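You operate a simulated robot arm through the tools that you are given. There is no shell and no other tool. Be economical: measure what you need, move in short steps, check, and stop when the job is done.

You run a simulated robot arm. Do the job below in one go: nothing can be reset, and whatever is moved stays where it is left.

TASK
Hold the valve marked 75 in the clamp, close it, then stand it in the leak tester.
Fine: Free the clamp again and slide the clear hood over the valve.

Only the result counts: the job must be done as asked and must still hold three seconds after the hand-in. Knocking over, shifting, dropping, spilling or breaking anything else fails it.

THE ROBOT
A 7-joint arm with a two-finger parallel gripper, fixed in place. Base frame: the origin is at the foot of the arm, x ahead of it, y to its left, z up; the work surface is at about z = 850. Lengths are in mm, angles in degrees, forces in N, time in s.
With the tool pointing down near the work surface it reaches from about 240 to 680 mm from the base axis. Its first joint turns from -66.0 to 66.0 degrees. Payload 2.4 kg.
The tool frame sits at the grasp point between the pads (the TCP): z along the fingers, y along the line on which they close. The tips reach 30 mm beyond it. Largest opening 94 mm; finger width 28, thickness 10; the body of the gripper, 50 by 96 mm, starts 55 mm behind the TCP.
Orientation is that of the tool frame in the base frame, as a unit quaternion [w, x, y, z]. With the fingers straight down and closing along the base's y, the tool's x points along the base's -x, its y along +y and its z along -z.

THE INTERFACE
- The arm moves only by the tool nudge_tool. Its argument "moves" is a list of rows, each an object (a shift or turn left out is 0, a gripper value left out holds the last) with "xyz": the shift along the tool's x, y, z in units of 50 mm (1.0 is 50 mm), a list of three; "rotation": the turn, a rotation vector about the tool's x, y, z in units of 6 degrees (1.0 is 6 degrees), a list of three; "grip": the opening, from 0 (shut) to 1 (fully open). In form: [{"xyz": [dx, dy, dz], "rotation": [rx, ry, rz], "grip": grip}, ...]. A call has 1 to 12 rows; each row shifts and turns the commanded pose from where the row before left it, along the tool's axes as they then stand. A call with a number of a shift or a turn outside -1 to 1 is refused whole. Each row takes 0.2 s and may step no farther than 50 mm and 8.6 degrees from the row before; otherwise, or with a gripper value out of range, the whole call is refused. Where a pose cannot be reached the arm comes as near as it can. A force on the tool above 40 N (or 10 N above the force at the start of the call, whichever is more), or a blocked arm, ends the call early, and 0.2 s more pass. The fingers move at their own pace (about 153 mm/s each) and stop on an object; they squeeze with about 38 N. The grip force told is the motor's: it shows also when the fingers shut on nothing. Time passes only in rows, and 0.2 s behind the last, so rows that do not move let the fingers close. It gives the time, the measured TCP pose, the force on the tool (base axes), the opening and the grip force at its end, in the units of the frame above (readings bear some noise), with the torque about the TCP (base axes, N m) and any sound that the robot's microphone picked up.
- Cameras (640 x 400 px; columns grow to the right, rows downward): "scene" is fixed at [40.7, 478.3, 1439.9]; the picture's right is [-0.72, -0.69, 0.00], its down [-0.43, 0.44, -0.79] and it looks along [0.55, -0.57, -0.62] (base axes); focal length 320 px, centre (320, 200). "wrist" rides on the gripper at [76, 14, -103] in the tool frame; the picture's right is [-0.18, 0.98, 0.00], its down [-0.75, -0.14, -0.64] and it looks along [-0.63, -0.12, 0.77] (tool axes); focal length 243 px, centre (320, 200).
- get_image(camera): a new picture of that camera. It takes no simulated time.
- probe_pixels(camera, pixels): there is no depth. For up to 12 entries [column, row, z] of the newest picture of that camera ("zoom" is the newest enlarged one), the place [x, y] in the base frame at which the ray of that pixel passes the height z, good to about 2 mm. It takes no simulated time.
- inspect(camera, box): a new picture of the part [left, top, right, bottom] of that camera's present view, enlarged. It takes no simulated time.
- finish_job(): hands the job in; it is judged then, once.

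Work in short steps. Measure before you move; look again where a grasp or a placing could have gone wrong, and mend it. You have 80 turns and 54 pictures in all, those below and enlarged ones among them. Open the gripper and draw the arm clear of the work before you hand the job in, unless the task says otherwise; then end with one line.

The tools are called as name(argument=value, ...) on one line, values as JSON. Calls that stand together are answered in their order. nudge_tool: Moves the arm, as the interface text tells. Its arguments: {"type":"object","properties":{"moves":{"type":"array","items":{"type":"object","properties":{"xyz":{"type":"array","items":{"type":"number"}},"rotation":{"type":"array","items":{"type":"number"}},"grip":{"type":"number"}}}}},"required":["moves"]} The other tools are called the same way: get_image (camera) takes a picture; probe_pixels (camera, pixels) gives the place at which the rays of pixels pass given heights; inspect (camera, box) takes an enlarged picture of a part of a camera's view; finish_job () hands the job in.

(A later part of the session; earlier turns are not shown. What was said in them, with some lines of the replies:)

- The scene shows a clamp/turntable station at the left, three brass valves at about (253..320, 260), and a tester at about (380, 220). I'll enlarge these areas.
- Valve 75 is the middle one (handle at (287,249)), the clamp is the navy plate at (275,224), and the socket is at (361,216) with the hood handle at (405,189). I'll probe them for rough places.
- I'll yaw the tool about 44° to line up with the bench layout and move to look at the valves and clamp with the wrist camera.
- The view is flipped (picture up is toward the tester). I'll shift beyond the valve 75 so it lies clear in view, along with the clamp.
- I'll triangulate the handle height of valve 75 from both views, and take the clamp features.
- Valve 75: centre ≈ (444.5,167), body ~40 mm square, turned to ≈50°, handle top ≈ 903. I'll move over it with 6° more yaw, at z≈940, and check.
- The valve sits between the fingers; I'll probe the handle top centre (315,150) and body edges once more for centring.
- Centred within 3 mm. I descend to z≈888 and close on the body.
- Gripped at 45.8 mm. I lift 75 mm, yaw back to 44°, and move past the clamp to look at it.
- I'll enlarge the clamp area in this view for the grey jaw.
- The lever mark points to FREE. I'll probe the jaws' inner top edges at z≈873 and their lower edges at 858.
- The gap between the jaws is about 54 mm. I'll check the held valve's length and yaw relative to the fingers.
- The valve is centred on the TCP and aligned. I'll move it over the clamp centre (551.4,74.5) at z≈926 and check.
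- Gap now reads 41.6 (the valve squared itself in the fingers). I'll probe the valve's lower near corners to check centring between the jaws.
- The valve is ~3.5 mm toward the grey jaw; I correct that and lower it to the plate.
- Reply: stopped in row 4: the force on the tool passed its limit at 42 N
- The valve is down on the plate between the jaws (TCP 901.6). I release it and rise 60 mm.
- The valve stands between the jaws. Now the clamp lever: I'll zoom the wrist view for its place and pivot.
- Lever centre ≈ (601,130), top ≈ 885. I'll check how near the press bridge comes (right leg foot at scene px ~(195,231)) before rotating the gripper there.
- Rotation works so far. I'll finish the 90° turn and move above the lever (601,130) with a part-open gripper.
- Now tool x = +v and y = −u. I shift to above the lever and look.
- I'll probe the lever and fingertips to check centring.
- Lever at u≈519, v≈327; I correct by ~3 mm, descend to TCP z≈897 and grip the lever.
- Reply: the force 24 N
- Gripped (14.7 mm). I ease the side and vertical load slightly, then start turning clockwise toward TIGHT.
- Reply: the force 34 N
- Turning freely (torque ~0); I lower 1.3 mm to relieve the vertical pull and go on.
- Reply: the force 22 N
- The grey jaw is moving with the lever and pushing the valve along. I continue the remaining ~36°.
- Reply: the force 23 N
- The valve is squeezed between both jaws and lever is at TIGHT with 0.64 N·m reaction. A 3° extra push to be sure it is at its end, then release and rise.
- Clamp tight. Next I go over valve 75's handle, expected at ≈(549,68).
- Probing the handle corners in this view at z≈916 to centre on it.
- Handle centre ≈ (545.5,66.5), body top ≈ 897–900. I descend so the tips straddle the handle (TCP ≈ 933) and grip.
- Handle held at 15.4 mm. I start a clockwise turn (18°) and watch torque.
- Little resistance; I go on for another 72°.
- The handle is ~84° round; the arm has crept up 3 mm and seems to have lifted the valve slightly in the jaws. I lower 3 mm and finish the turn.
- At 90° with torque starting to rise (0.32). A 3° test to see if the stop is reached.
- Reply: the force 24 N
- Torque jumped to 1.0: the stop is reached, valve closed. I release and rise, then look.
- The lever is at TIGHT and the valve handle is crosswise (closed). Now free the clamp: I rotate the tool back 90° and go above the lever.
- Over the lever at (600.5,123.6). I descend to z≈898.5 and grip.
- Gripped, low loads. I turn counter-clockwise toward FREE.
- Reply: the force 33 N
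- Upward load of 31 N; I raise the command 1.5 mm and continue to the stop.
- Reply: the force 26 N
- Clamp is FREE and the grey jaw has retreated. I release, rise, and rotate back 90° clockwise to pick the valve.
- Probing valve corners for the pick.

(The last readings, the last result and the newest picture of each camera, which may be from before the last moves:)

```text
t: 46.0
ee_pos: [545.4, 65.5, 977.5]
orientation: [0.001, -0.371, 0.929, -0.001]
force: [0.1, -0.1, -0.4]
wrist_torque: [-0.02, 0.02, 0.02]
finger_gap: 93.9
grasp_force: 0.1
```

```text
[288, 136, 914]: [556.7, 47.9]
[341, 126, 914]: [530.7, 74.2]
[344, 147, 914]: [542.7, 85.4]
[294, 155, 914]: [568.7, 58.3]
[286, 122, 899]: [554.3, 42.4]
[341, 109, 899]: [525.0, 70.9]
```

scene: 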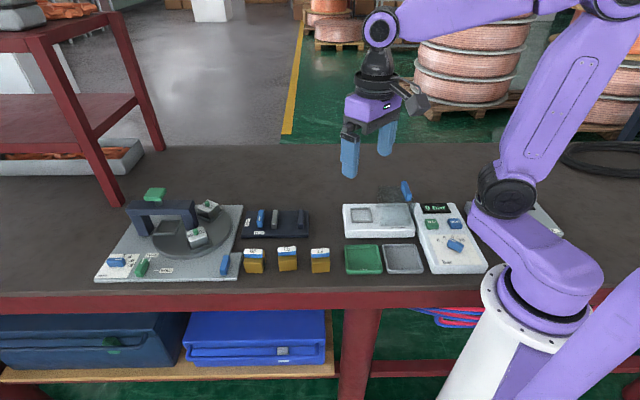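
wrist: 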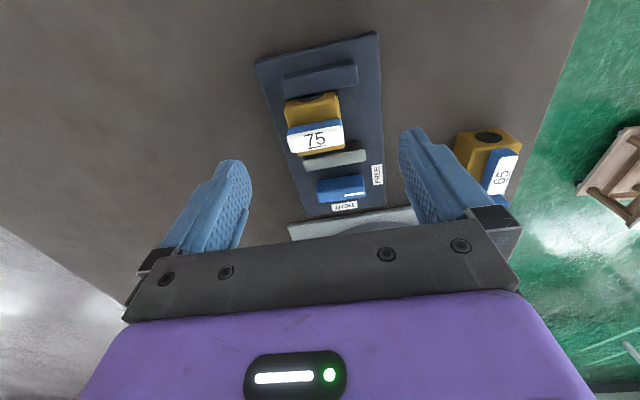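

Valve centre ≈ (549.7,66.5). I align, descend to z≈905 and grip the body.

nudge_tool(moves=[{"xyz": [-0.07, -0.04, 0.45], "rotation": [0, 0, -0.1]}, {"xyz": [0, 0, 0.5]}, {"xyz": [0, 0, 0.5]}, {"grip": 0}, {}, {}])

inspect(camera="scene", box=[230, 185, 330, 247])

```text
t: 47.4
ee_pos: [550.5, 68.7, 900.8]
orientation: [0.002, -0.376, 0.926, -0.001]
force: [1.7, -1.2, 0.1]
wrist_torque: [0.11, -0.06, -0.11]
finger_gap: 45.6
grasp_force: 37.9
```

```text
6.40 times, centred on (280, 216) of scene
```

zoom: 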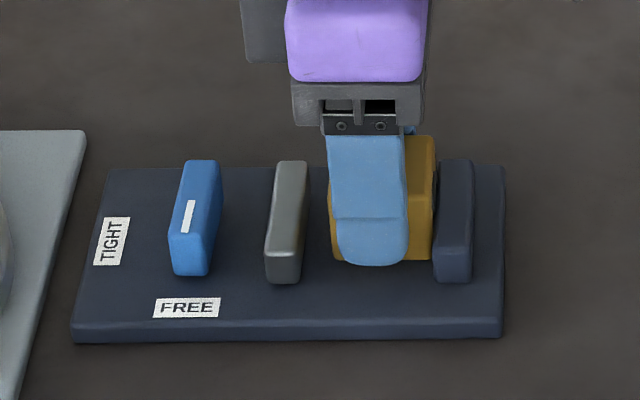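

Gap reads 45.6, so it may be gripped a little askew. I lift it clear of the jaws and look.

nudge_tool(moves=[{"xyz": [0, 0, -0.3]}, {"xyz": [0, 0, -0.6]}, {"xyz": [0, 0, -0.9]}, {}])

inspect(camera="wrist", box=[210, 85, 430, 242])

```text
t: 48.4
ee_pos: [550.1, 69.0, 993.2]
orientation: [0.002, -0.377, 0.926, 0.0]
force: [0.2, 0.5, -4.1]
wrist_torque: [0.0, 0.0, -0.01]
finger_gap: 41.8
grasp_force: 38.2
```

```text
2.55 times, centred on (320, 164) of wrist
```

zoom: 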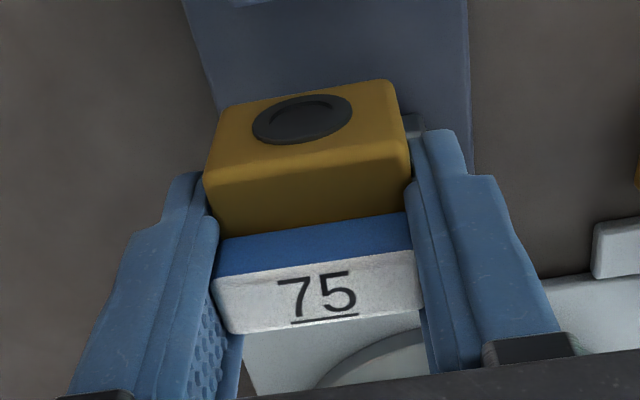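

It has squared up (41.8 mm). Now I inspect the tester from the scene camera to measure socket and hood.

inspect(camera="scene", box=[335, 170, 435, 245])

```text
5.33 times, centred on (385, 208) of scene
```

zoom: 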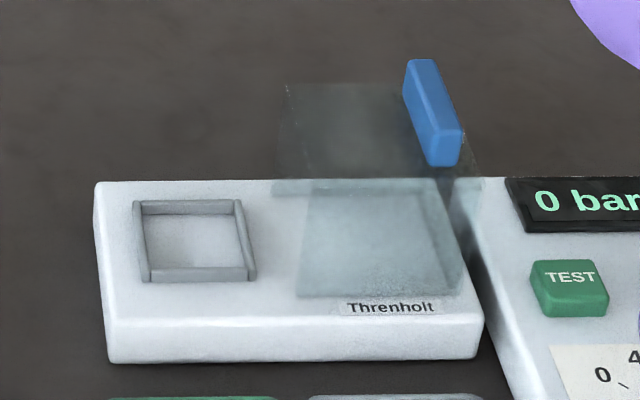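

probe_pixels(camera="zoom", pixels=[[134, 201, 882], [241, 200, 882], [255, 276, 882], [142, 282, 878], [148, 270, 882], [237, 267, 882], [298, 297, 878], [460, 295, 878], [287, 85, 940], [107, 362, 850], [478, 357, 850], [98, 183, 878]])

probe_pixels(camera="zoom", pixels=[[420, 62, 930], [448, 135, 930], [430, 98, 930], [430, 98, 920], [430, 98, 940], [440, 165, 915], [478, 178, 878], [484, 320, 878], [108, 318, 878]])

```text
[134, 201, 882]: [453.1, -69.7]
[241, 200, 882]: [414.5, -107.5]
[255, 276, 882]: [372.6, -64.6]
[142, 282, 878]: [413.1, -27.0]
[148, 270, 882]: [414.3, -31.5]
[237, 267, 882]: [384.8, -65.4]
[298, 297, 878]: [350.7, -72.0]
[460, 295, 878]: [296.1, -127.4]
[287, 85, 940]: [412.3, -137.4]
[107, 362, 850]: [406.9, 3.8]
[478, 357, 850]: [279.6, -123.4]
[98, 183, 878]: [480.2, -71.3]
```

```text
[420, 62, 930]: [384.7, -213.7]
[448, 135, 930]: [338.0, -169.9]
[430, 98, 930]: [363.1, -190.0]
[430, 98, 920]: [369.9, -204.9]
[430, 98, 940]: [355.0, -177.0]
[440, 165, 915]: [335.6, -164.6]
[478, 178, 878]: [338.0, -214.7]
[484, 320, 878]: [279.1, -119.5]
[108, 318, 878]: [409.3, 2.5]
```

Socket centre roughly (413,-67), inner about 45 mm. I move toward it, stopping 60 mm short so the wrist camera sees the socket.

nudge_tool(moves=[{"xyz": [0.88, -0.01, 0]}, {"xyz": [0.88, -0.01, 0]}, {"xyz": [0.88, -0.01, 0]}, {}])

inspect(camera="wrist", box=[190, 0, 450, 165])

```text
t: 49.4
ee_pos: [455.4, -28.4, 991.3]
orientation: [0.001, -0.378, 0.926, 0.0]
force: [0.5, -0.1, -4.2]
wrist_torque: [-0.02, -0.01, 0.0]
finger_gap: 41.8
grasp_force: 37.6
```

```text
2.42 times, centred on (320, 82) of wrist
```

zoom: 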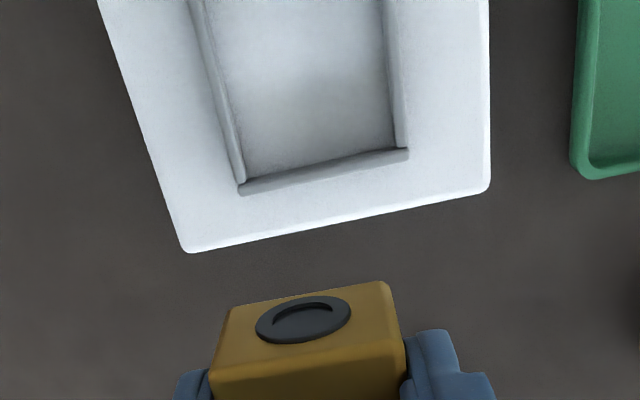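

probe_pixels(camera="zoom", pixels=[[238, 191, 883], [409, 157, 883], [246, 181, 883], [397, 150, 883], [249, 176, 878], [392, 147, 878], [200, 10, 883], [393, 5, 883], [190, 250, 878], [488, 190, 878]])

```text
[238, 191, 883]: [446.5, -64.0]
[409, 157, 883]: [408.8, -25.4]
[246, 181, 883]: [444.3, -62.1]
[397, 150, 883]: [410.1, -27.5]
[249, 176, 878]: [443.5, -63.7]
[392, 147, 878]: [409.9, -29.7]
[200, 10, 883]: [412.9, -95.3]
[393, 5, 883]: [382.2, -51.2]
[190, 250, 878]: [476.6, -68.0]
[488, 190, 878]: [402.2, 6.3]
```

Socket centre ≈ u 249, v 330, i.e. (408.5,-63.1). I check the held valve's offset from the TCP with a scene close-up.

inspect(camera="scene", box=[300, 140, 400, 203])

```text
6.35 times, centred on (350, 172) of scene
```

zoom: 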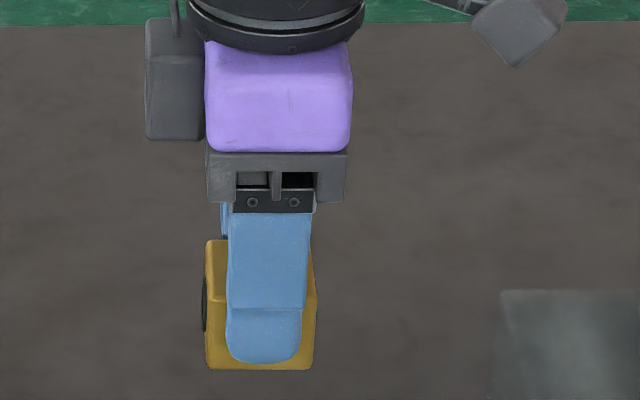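

probe_pixels(camera="zoom", pixels=[[207, 367, 952], [314, 367, 952], [207, 300, 978], [316, 303, 978]])

```text
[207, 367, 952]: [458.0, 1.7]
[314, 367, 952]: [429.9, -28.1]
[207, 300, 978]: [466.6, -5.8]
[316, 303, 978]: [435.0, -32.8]
```

Valve is ~2 mm off the TCP in u. I move −59.5 mm in u and −7 mm in v, then lower to a hover at z≈942 and check.

nudge_tool(moves=[{"xyz": [0.6, 0.07, 0]}, {"xyz": [0.59, 0.07, 0]}, {"xyz": [0, 0, 0.5]}, {"xyz": [0, 0, 0.48]}, {}])

inspect(camera="scene", box=[335, 170, 415, 230])

inspect(camera="wrist", box=[190, 50, 450, 215])

```text
t: 50.6
ee_pos: [409.7, -63.9, 939.3]
orientation: [0.001, -0.376, 0.927, 0.0]
force: [0.2, 0.3, -3.6]
wrist_torque: [0.02, -0.02, -0.03]
finger_gap: 41.5
grasp_force: 37.8
```

```text
6.67 times, centred on (375, 200) of scene
```

zoom: 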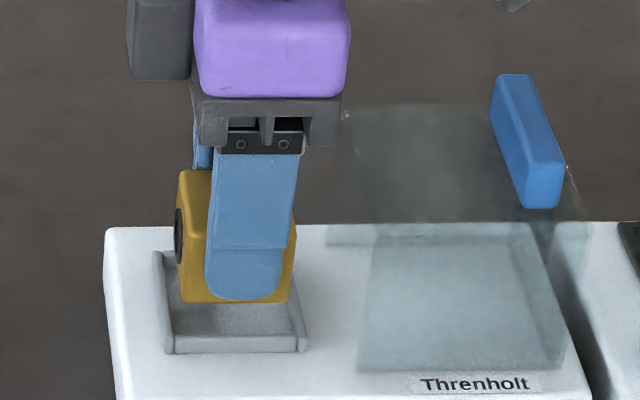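

```text
2.42 times, centred on (320, 132) of wrist
```

zoom: 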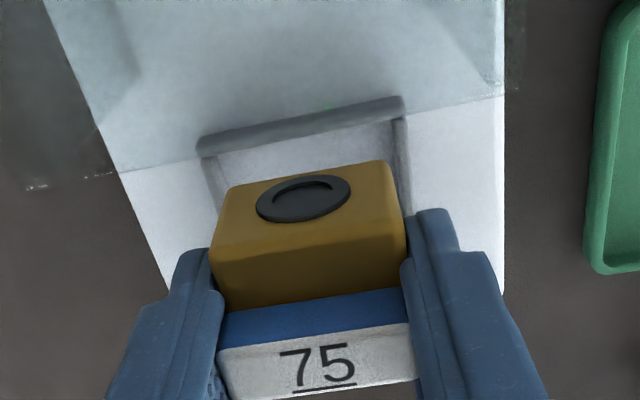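

The valve is lined up with the socket within ~1 mm. I make a tiny correction and lower until contact.

nudge_tool(moves=[{"xyz": [0.02, 0.012, 0.16]}, {"xyz": [0, 0, 0.1]}, {"xyz": [0, 0, 0.08]}, {}])

inspect(camera="scene", box=[335, 170, 415, 230])

```text
t: 51.6
ee_pos: [407.1, -61.4, 924.1]
orientation: [0.001, -0.376, 0.927, 0.0]
force: [-0.1, 0.6, -4.4]
wrist_torque: [-0.02, -0.03, 0.01]
finger_gap: 41.7
grasp_force: 37.9
```

```text
6.67 times, centred on (375, 200) of scene
```

zoom: 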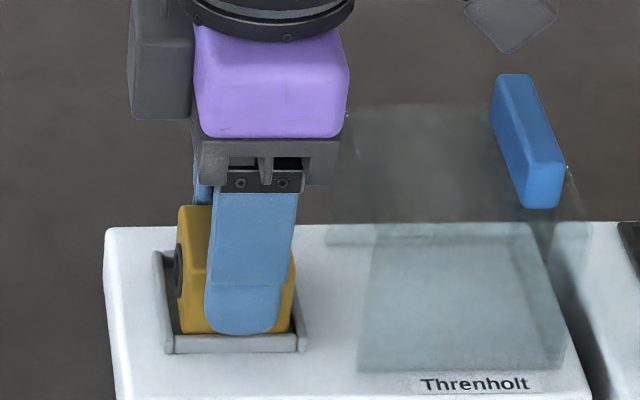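

No contact yet; I continue down in small steps.

nudge_tool(moves=[{"xyz": [0, 0, 0.06]}, {"xyz": [0, 0, 0.06]}, {"xyz": [0, 0, 0.06]}, {"xyz": [0, 0, 0.06]}, {}])

```text
t: 52.2
ee_pos: [408.6, -62.6, 921.0]
orientation: [0.004, -0.377, 0.926, 0.0]
force: [-2.0, 0.4, 11.8]
wrist_torque: [0.07, 0.58, 0.0]
finger_gap: 42.0
grasp_force: 37.8
stopped in row 3: the force on the tool passed its limit at 51 N (the readings are from after the stop); the commanded pose is now the measured one
```

Contact at z≈921, consistent with the socket floor. I release, rise, and check how it stands.

nudge_tool(moves=[{"grip": 0.75}, {}, {"xyz": [0, 0, -0.6]}, {"xyz": [0, 0, -0.9]}, {}])

inspect(camera="scene", box=[335, 170, 415, 230])

get_image(camera="wrist")

```text
t: 53.5
ee_pos: [408.6, -61.0, 993.4]
orientation: [0.003, -0.376, 0.927, -0.001]
force: [0.5, -0.5, -0.2]
wrist_torque: [-0.02, -0.06, 0.02]
finger_gap: 70.2
grasp_force: 0.1
```

```text
6.67 times, centred on (375, 200) of scene
```

zoom: 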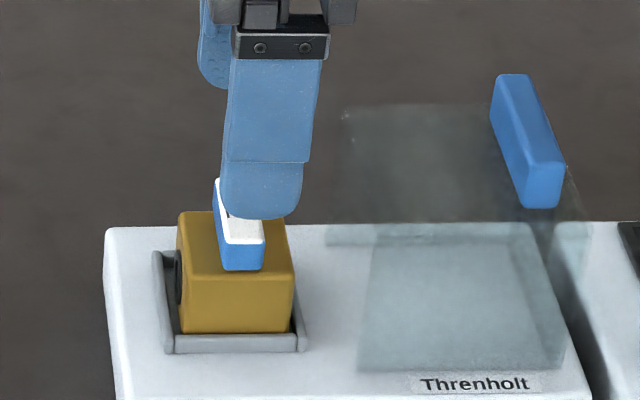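

```text
7 pictures are left
```

wrist: 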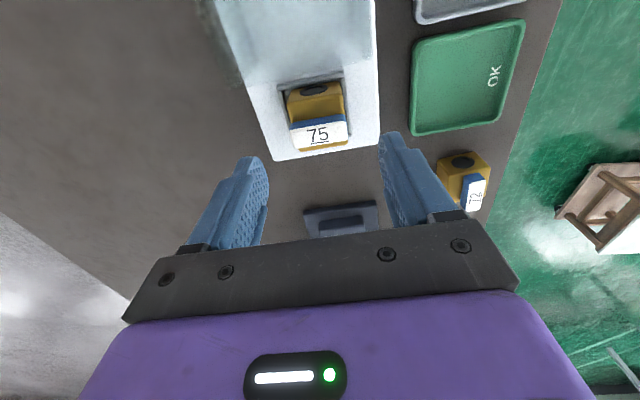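

The valve stands in the socket. Next, hood geometry: the blue bar seems to sit on top of the hood's far-right edge. I probe points at candidate heights.

probe_pixels(camera="scene", pixels=[[383.2, 203.7, 940], [383.2, 203.7, 950], [383.2, 203.7, 960], [378.7, 186, 950], [408.7, 194.4, 960], [408.7, 194.4, 975], [403.8, 181.4, 960], [403.8, 181.4, 975], [407.9, 201, 950], [401.5, 186.5, 950]])

```text
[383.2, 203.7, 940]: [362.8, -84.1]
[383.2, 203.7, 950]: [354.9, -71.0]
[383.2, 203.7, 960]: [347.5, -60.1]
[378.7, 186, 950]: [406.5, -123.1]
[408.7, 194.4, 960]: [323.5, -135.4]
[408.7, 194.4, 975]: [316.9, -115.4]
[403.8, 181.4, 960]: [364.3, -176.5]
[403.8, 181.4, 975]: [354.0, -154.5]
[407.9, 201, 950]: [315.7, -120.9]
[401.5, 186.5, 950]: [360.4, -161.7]
```

Hood top ≈ z 950, and the bar is on top at u≈145, v≈330 (≈(334,-135)), top ≈ 975. I rise and rotate 90° clockwise so the fingers close along the sliding direction.

nudge_tool(moves=[{"xyz": [0, 0, -0.9]}, {"rotation": [0, 0, 1], "grip": 0.45}, {"rotation": [0, 0, 1]}, {"rotation": [0, 0, 1]}, {"rotation": [0, 0, 1]}, {"rotation": [0, 0, 1]}, {"rotation": [0, 0, 1]}, {"rotation": [0, 0, 1]}, {"rotation": [0, 0, 1]}, {"rotation": [0, 0, 1]}, {"rotation": [0, 0, 1]}, {"rotation": [0, 0, 1]}])

nudge_tool(moves=[{"rotation": [0, 0, 1]}, {"rotation": [0, 0, 1]}, {"rotation": [0, 0, 1]}, {"rotation": [0, 0, 1]}, {"xyz": [-0.01, -0.7, 0]}, {"xyz": [-0.01, -0.7, 0]}, {"xyz": [-0.01, -0.7, 0]}, {}])

get_image(camera="wrist")

```text
t: 56.0
ee_pos: [406.9, -64.2, 1041.4]
orientation: [0.003, 0.189, 0.982, 0.002]
force: [0.9, -0.3, -0.4]
wrist_torque: [0.01, 0.02, 0.01]
finger_gap: 42.5
grasp_force: 0.1
```

```text
t: 57.9
ee_pos: [330.4, -138.7, 1039.4]
orientation: [0.003, 0.389, 0.921, 0.001]
force: [0.7, -0.3, -0.1]
wrist_torque: [0.01, -0.01, 0.02]
finger_gap: 42.5
grasp_force: 0.1
```

```text
6 pictures are left
```

wrist: 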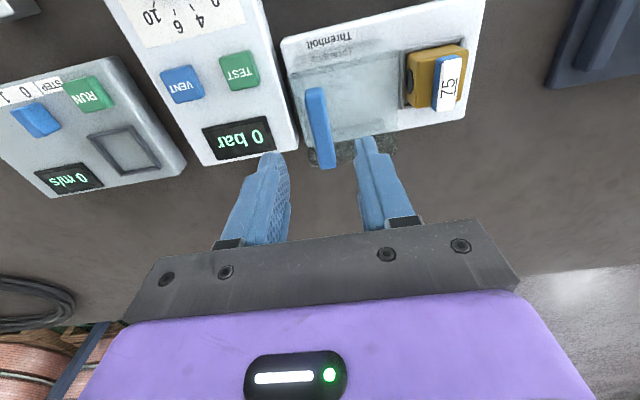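

Probing the bar's ends in this view at z=972 to centre on it.

probe_pixels(camera="wrist", pixels=[[314, 90, 972], [328, 165, 972], [306, 92, 972], [323, 88, 972], [320, 128, 972], [350, 140, 950], [300, 130, 880]])

```text
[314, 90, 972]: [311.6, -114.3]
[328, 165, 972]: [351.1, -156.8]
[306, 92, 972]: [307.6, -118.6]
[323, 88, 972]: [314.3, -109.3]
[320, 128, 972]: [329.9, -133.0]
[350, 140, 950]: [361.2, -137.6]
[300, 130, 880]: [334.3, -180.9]
```

The bar centre is u≈143, v≈328; 3 mm correction, then descend to TCP ≈ 987 and grip.

nudge_tool(moves=[{"xyz": [0.02, 0.06, 0.5]}, {"xyz": [0, 0, 0.5]}, {}, {"grip": 0}, {}, {}])

inspect(camera="scene", box=[335, 150, 455, 235])

```text
t: 59.2
ee_pos: [334.4, -134.3, 991.4]
orientation: [0.003, 0.388, 0.922, 0.002]
force: [0.1, -1.1, -8.6]
wrist_torque: [-0.56, -0.13, 1.24]
finger_gap: 13.5
grasp_force: 45.2
```

```text
4.71 times, centred on (395, 192) of scene
```

zoom: 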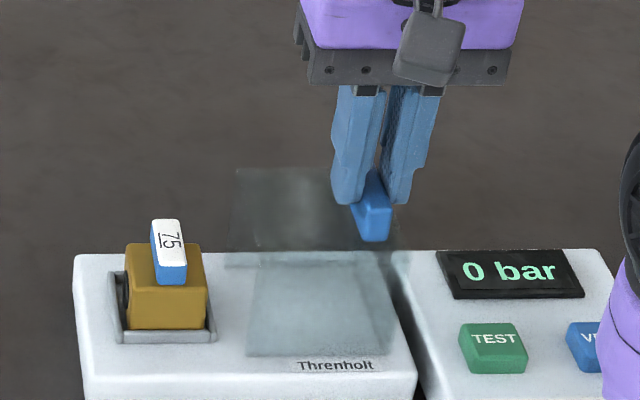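

The bar is held (13.5 mm). I slide +u 20 mm first and watch the force.

nudge_tool(moves=[{"xyz": [0, 0.1, 0]}, {"xyz": [0, 0.15, 0]}, {"xyz": [0, 0.15, 0]}, {}])

```text
t: 60.2
ee_pos: [350.1, -120.2, 991.8]
orientation: [0.003, 0.388, 0.921, 0.002]
force: [-9.3, 8.9, 34.2]
wrist_torque: [0.05, 0.4, 1.17]
finger_gap: 13.2
grasp_force: 45.0
```

It slides. I relieve vertical and yaw load a little, and continue 30 mm.

nudge_tool(moves=[{"xyz": [0.01, 0, -0.025], "rotation": [0, 0, -0.2]}, {"xyz": [0, 0.15, 0]}, {"xyz": [0, 0.15, 0]}, {"xyz": [0, 0.15, 0]}, {"xyz": [0, 0.15, 0]}, {}])

inspect(camera="scene", box=[335, 150, 455, 235])

```text
t: 61.6
ee_pos: [370.0, -98.8, 991.4]
orientation: [0.004, 0.38, 0.925, 0.002]
force: [-0.4, -1.3, 8.2]
wrist_torque: [0.25, 0.74, -1.0]
finger_gap: 13.6
grasp_force: 45.4
```

```text
4.71 times, centred on (395, 192) of scene
```

zoom: 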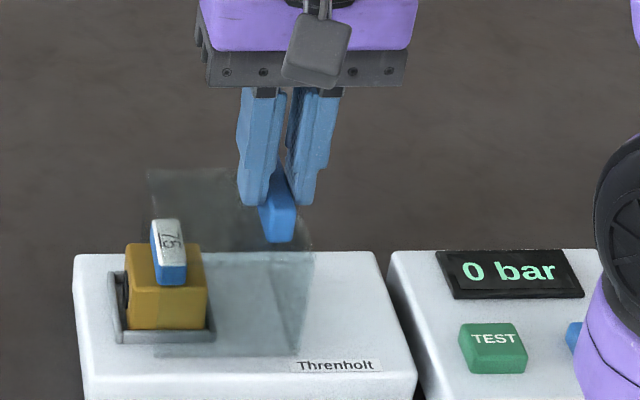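

The hood passes over the valve. About 35 mm remain to centre it on the socket; I continue.

nudge_tool(moves=[{"xyz": [0, 0.14, -0.004], "rotation": [0, 0, 0.1]}, {"xyz": [0, 0.15, 0]}, {"xyz": [0, 0.15, 0]}, {"xyz": [0, 0.14, 0]}, {"xyz": [0, 0.12, 0]}, {}])

inspect(camera="scene", box=[325, 150, 445, 235])

```text
t: 63.0
ee_pos: [392.8, -76.0, 991.7]
orientation: [0.001, 0.384, 0.923, 0.001]
force: [-7.7, -23.2, -27.8]
wrist_torque: [-0.74, 0.13, 0.71]
finger_gap: 13.7
grasp_force: 45.0
```

```text
4.71 times, centred on (385, 192) of scene
```

zoom: 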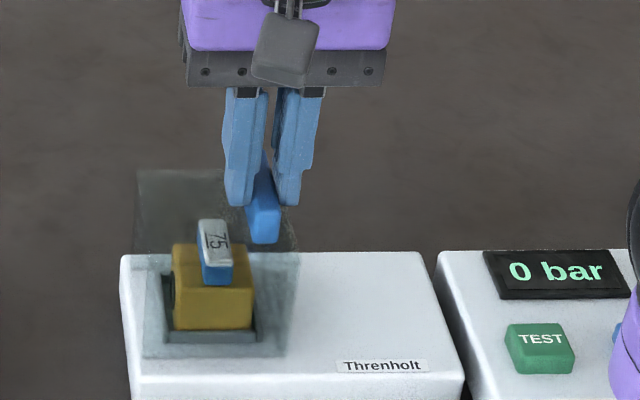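

The hood covers the valve and a −22 N reaction suggests the end stop. One small 2 mm push to confirm.

nudge_tool(moves=[{"xyz": [0, 0.04, 0.015]}, {}])

```text
t: 63.6
ee_pos: [393.4, -76.5, 992.0]
orientation: [0.002, 0.385, 0.923, -0.001]
force: [-26.5, -32.9, 9.0]
wrist_torque: [-0.03, 1.5, 0.43]
finger_gap: 13.4
grasp_force: 45.2
```

At the stop (force up to ~42 N, no motion). I ease back the command, release the bar and rise clear.

nudge_tool(moves=[{"xyz": [0, -0.07, 0]}, {"grip": 0.5}, {}, {"xyz": [0, 0, -0.5]}, {"xyz": [0, 0, -1]}, {"xyz": [0, 0, -1]}, {"xyz": [0.3, -0.9, 0]}, {"xyz": [0.3, -0.9, 0]}, {}])

get_image(camera="scene")

inspect(camera="scene", box=[325, 165, 425, 235])

```text
t: 65.7
ee_pos: [303.3, -118.7, 1116.0]
orientation: [0.003, 0.384, 0.923, 0.002]
force: [-0.4, -0.3, -0.2]
wrist_torque: [0.03, 0.02, -0.02]
finger_gap: 47.2
grasp_force: 0.0
```

```text
2 pictures are left
```

scene: 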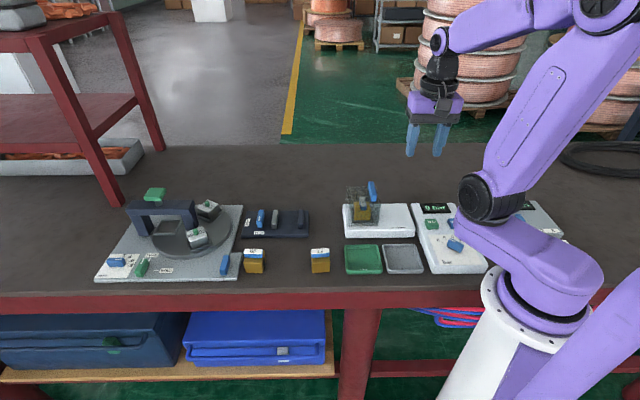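

```text
5.71 times, centred on (375, 200) of scene
```

zoom: 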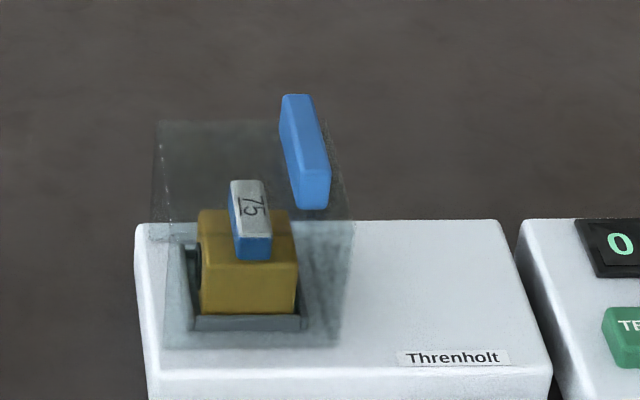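

The hood encloses the valve. One last look at the clamp lever.

inspect(camera="scene", box=[230, 195, 330, 257])

```text
6.40 times, centred on (280, 226) of scene
```

zoom: 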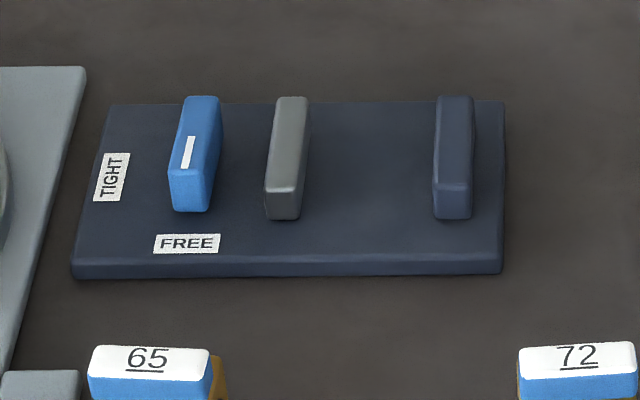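

The lever points to FREE, the other valves stand where they were, and the arm is clear with the gripper open. I hand in the job.

finish_job()

```text
The job is handed in.
```

Valve 75 was held in the clamp, closed to its stop and stood in the leak tester; the clamp is back at FREE and the clear hood is over the valve, and I've handed the job in.
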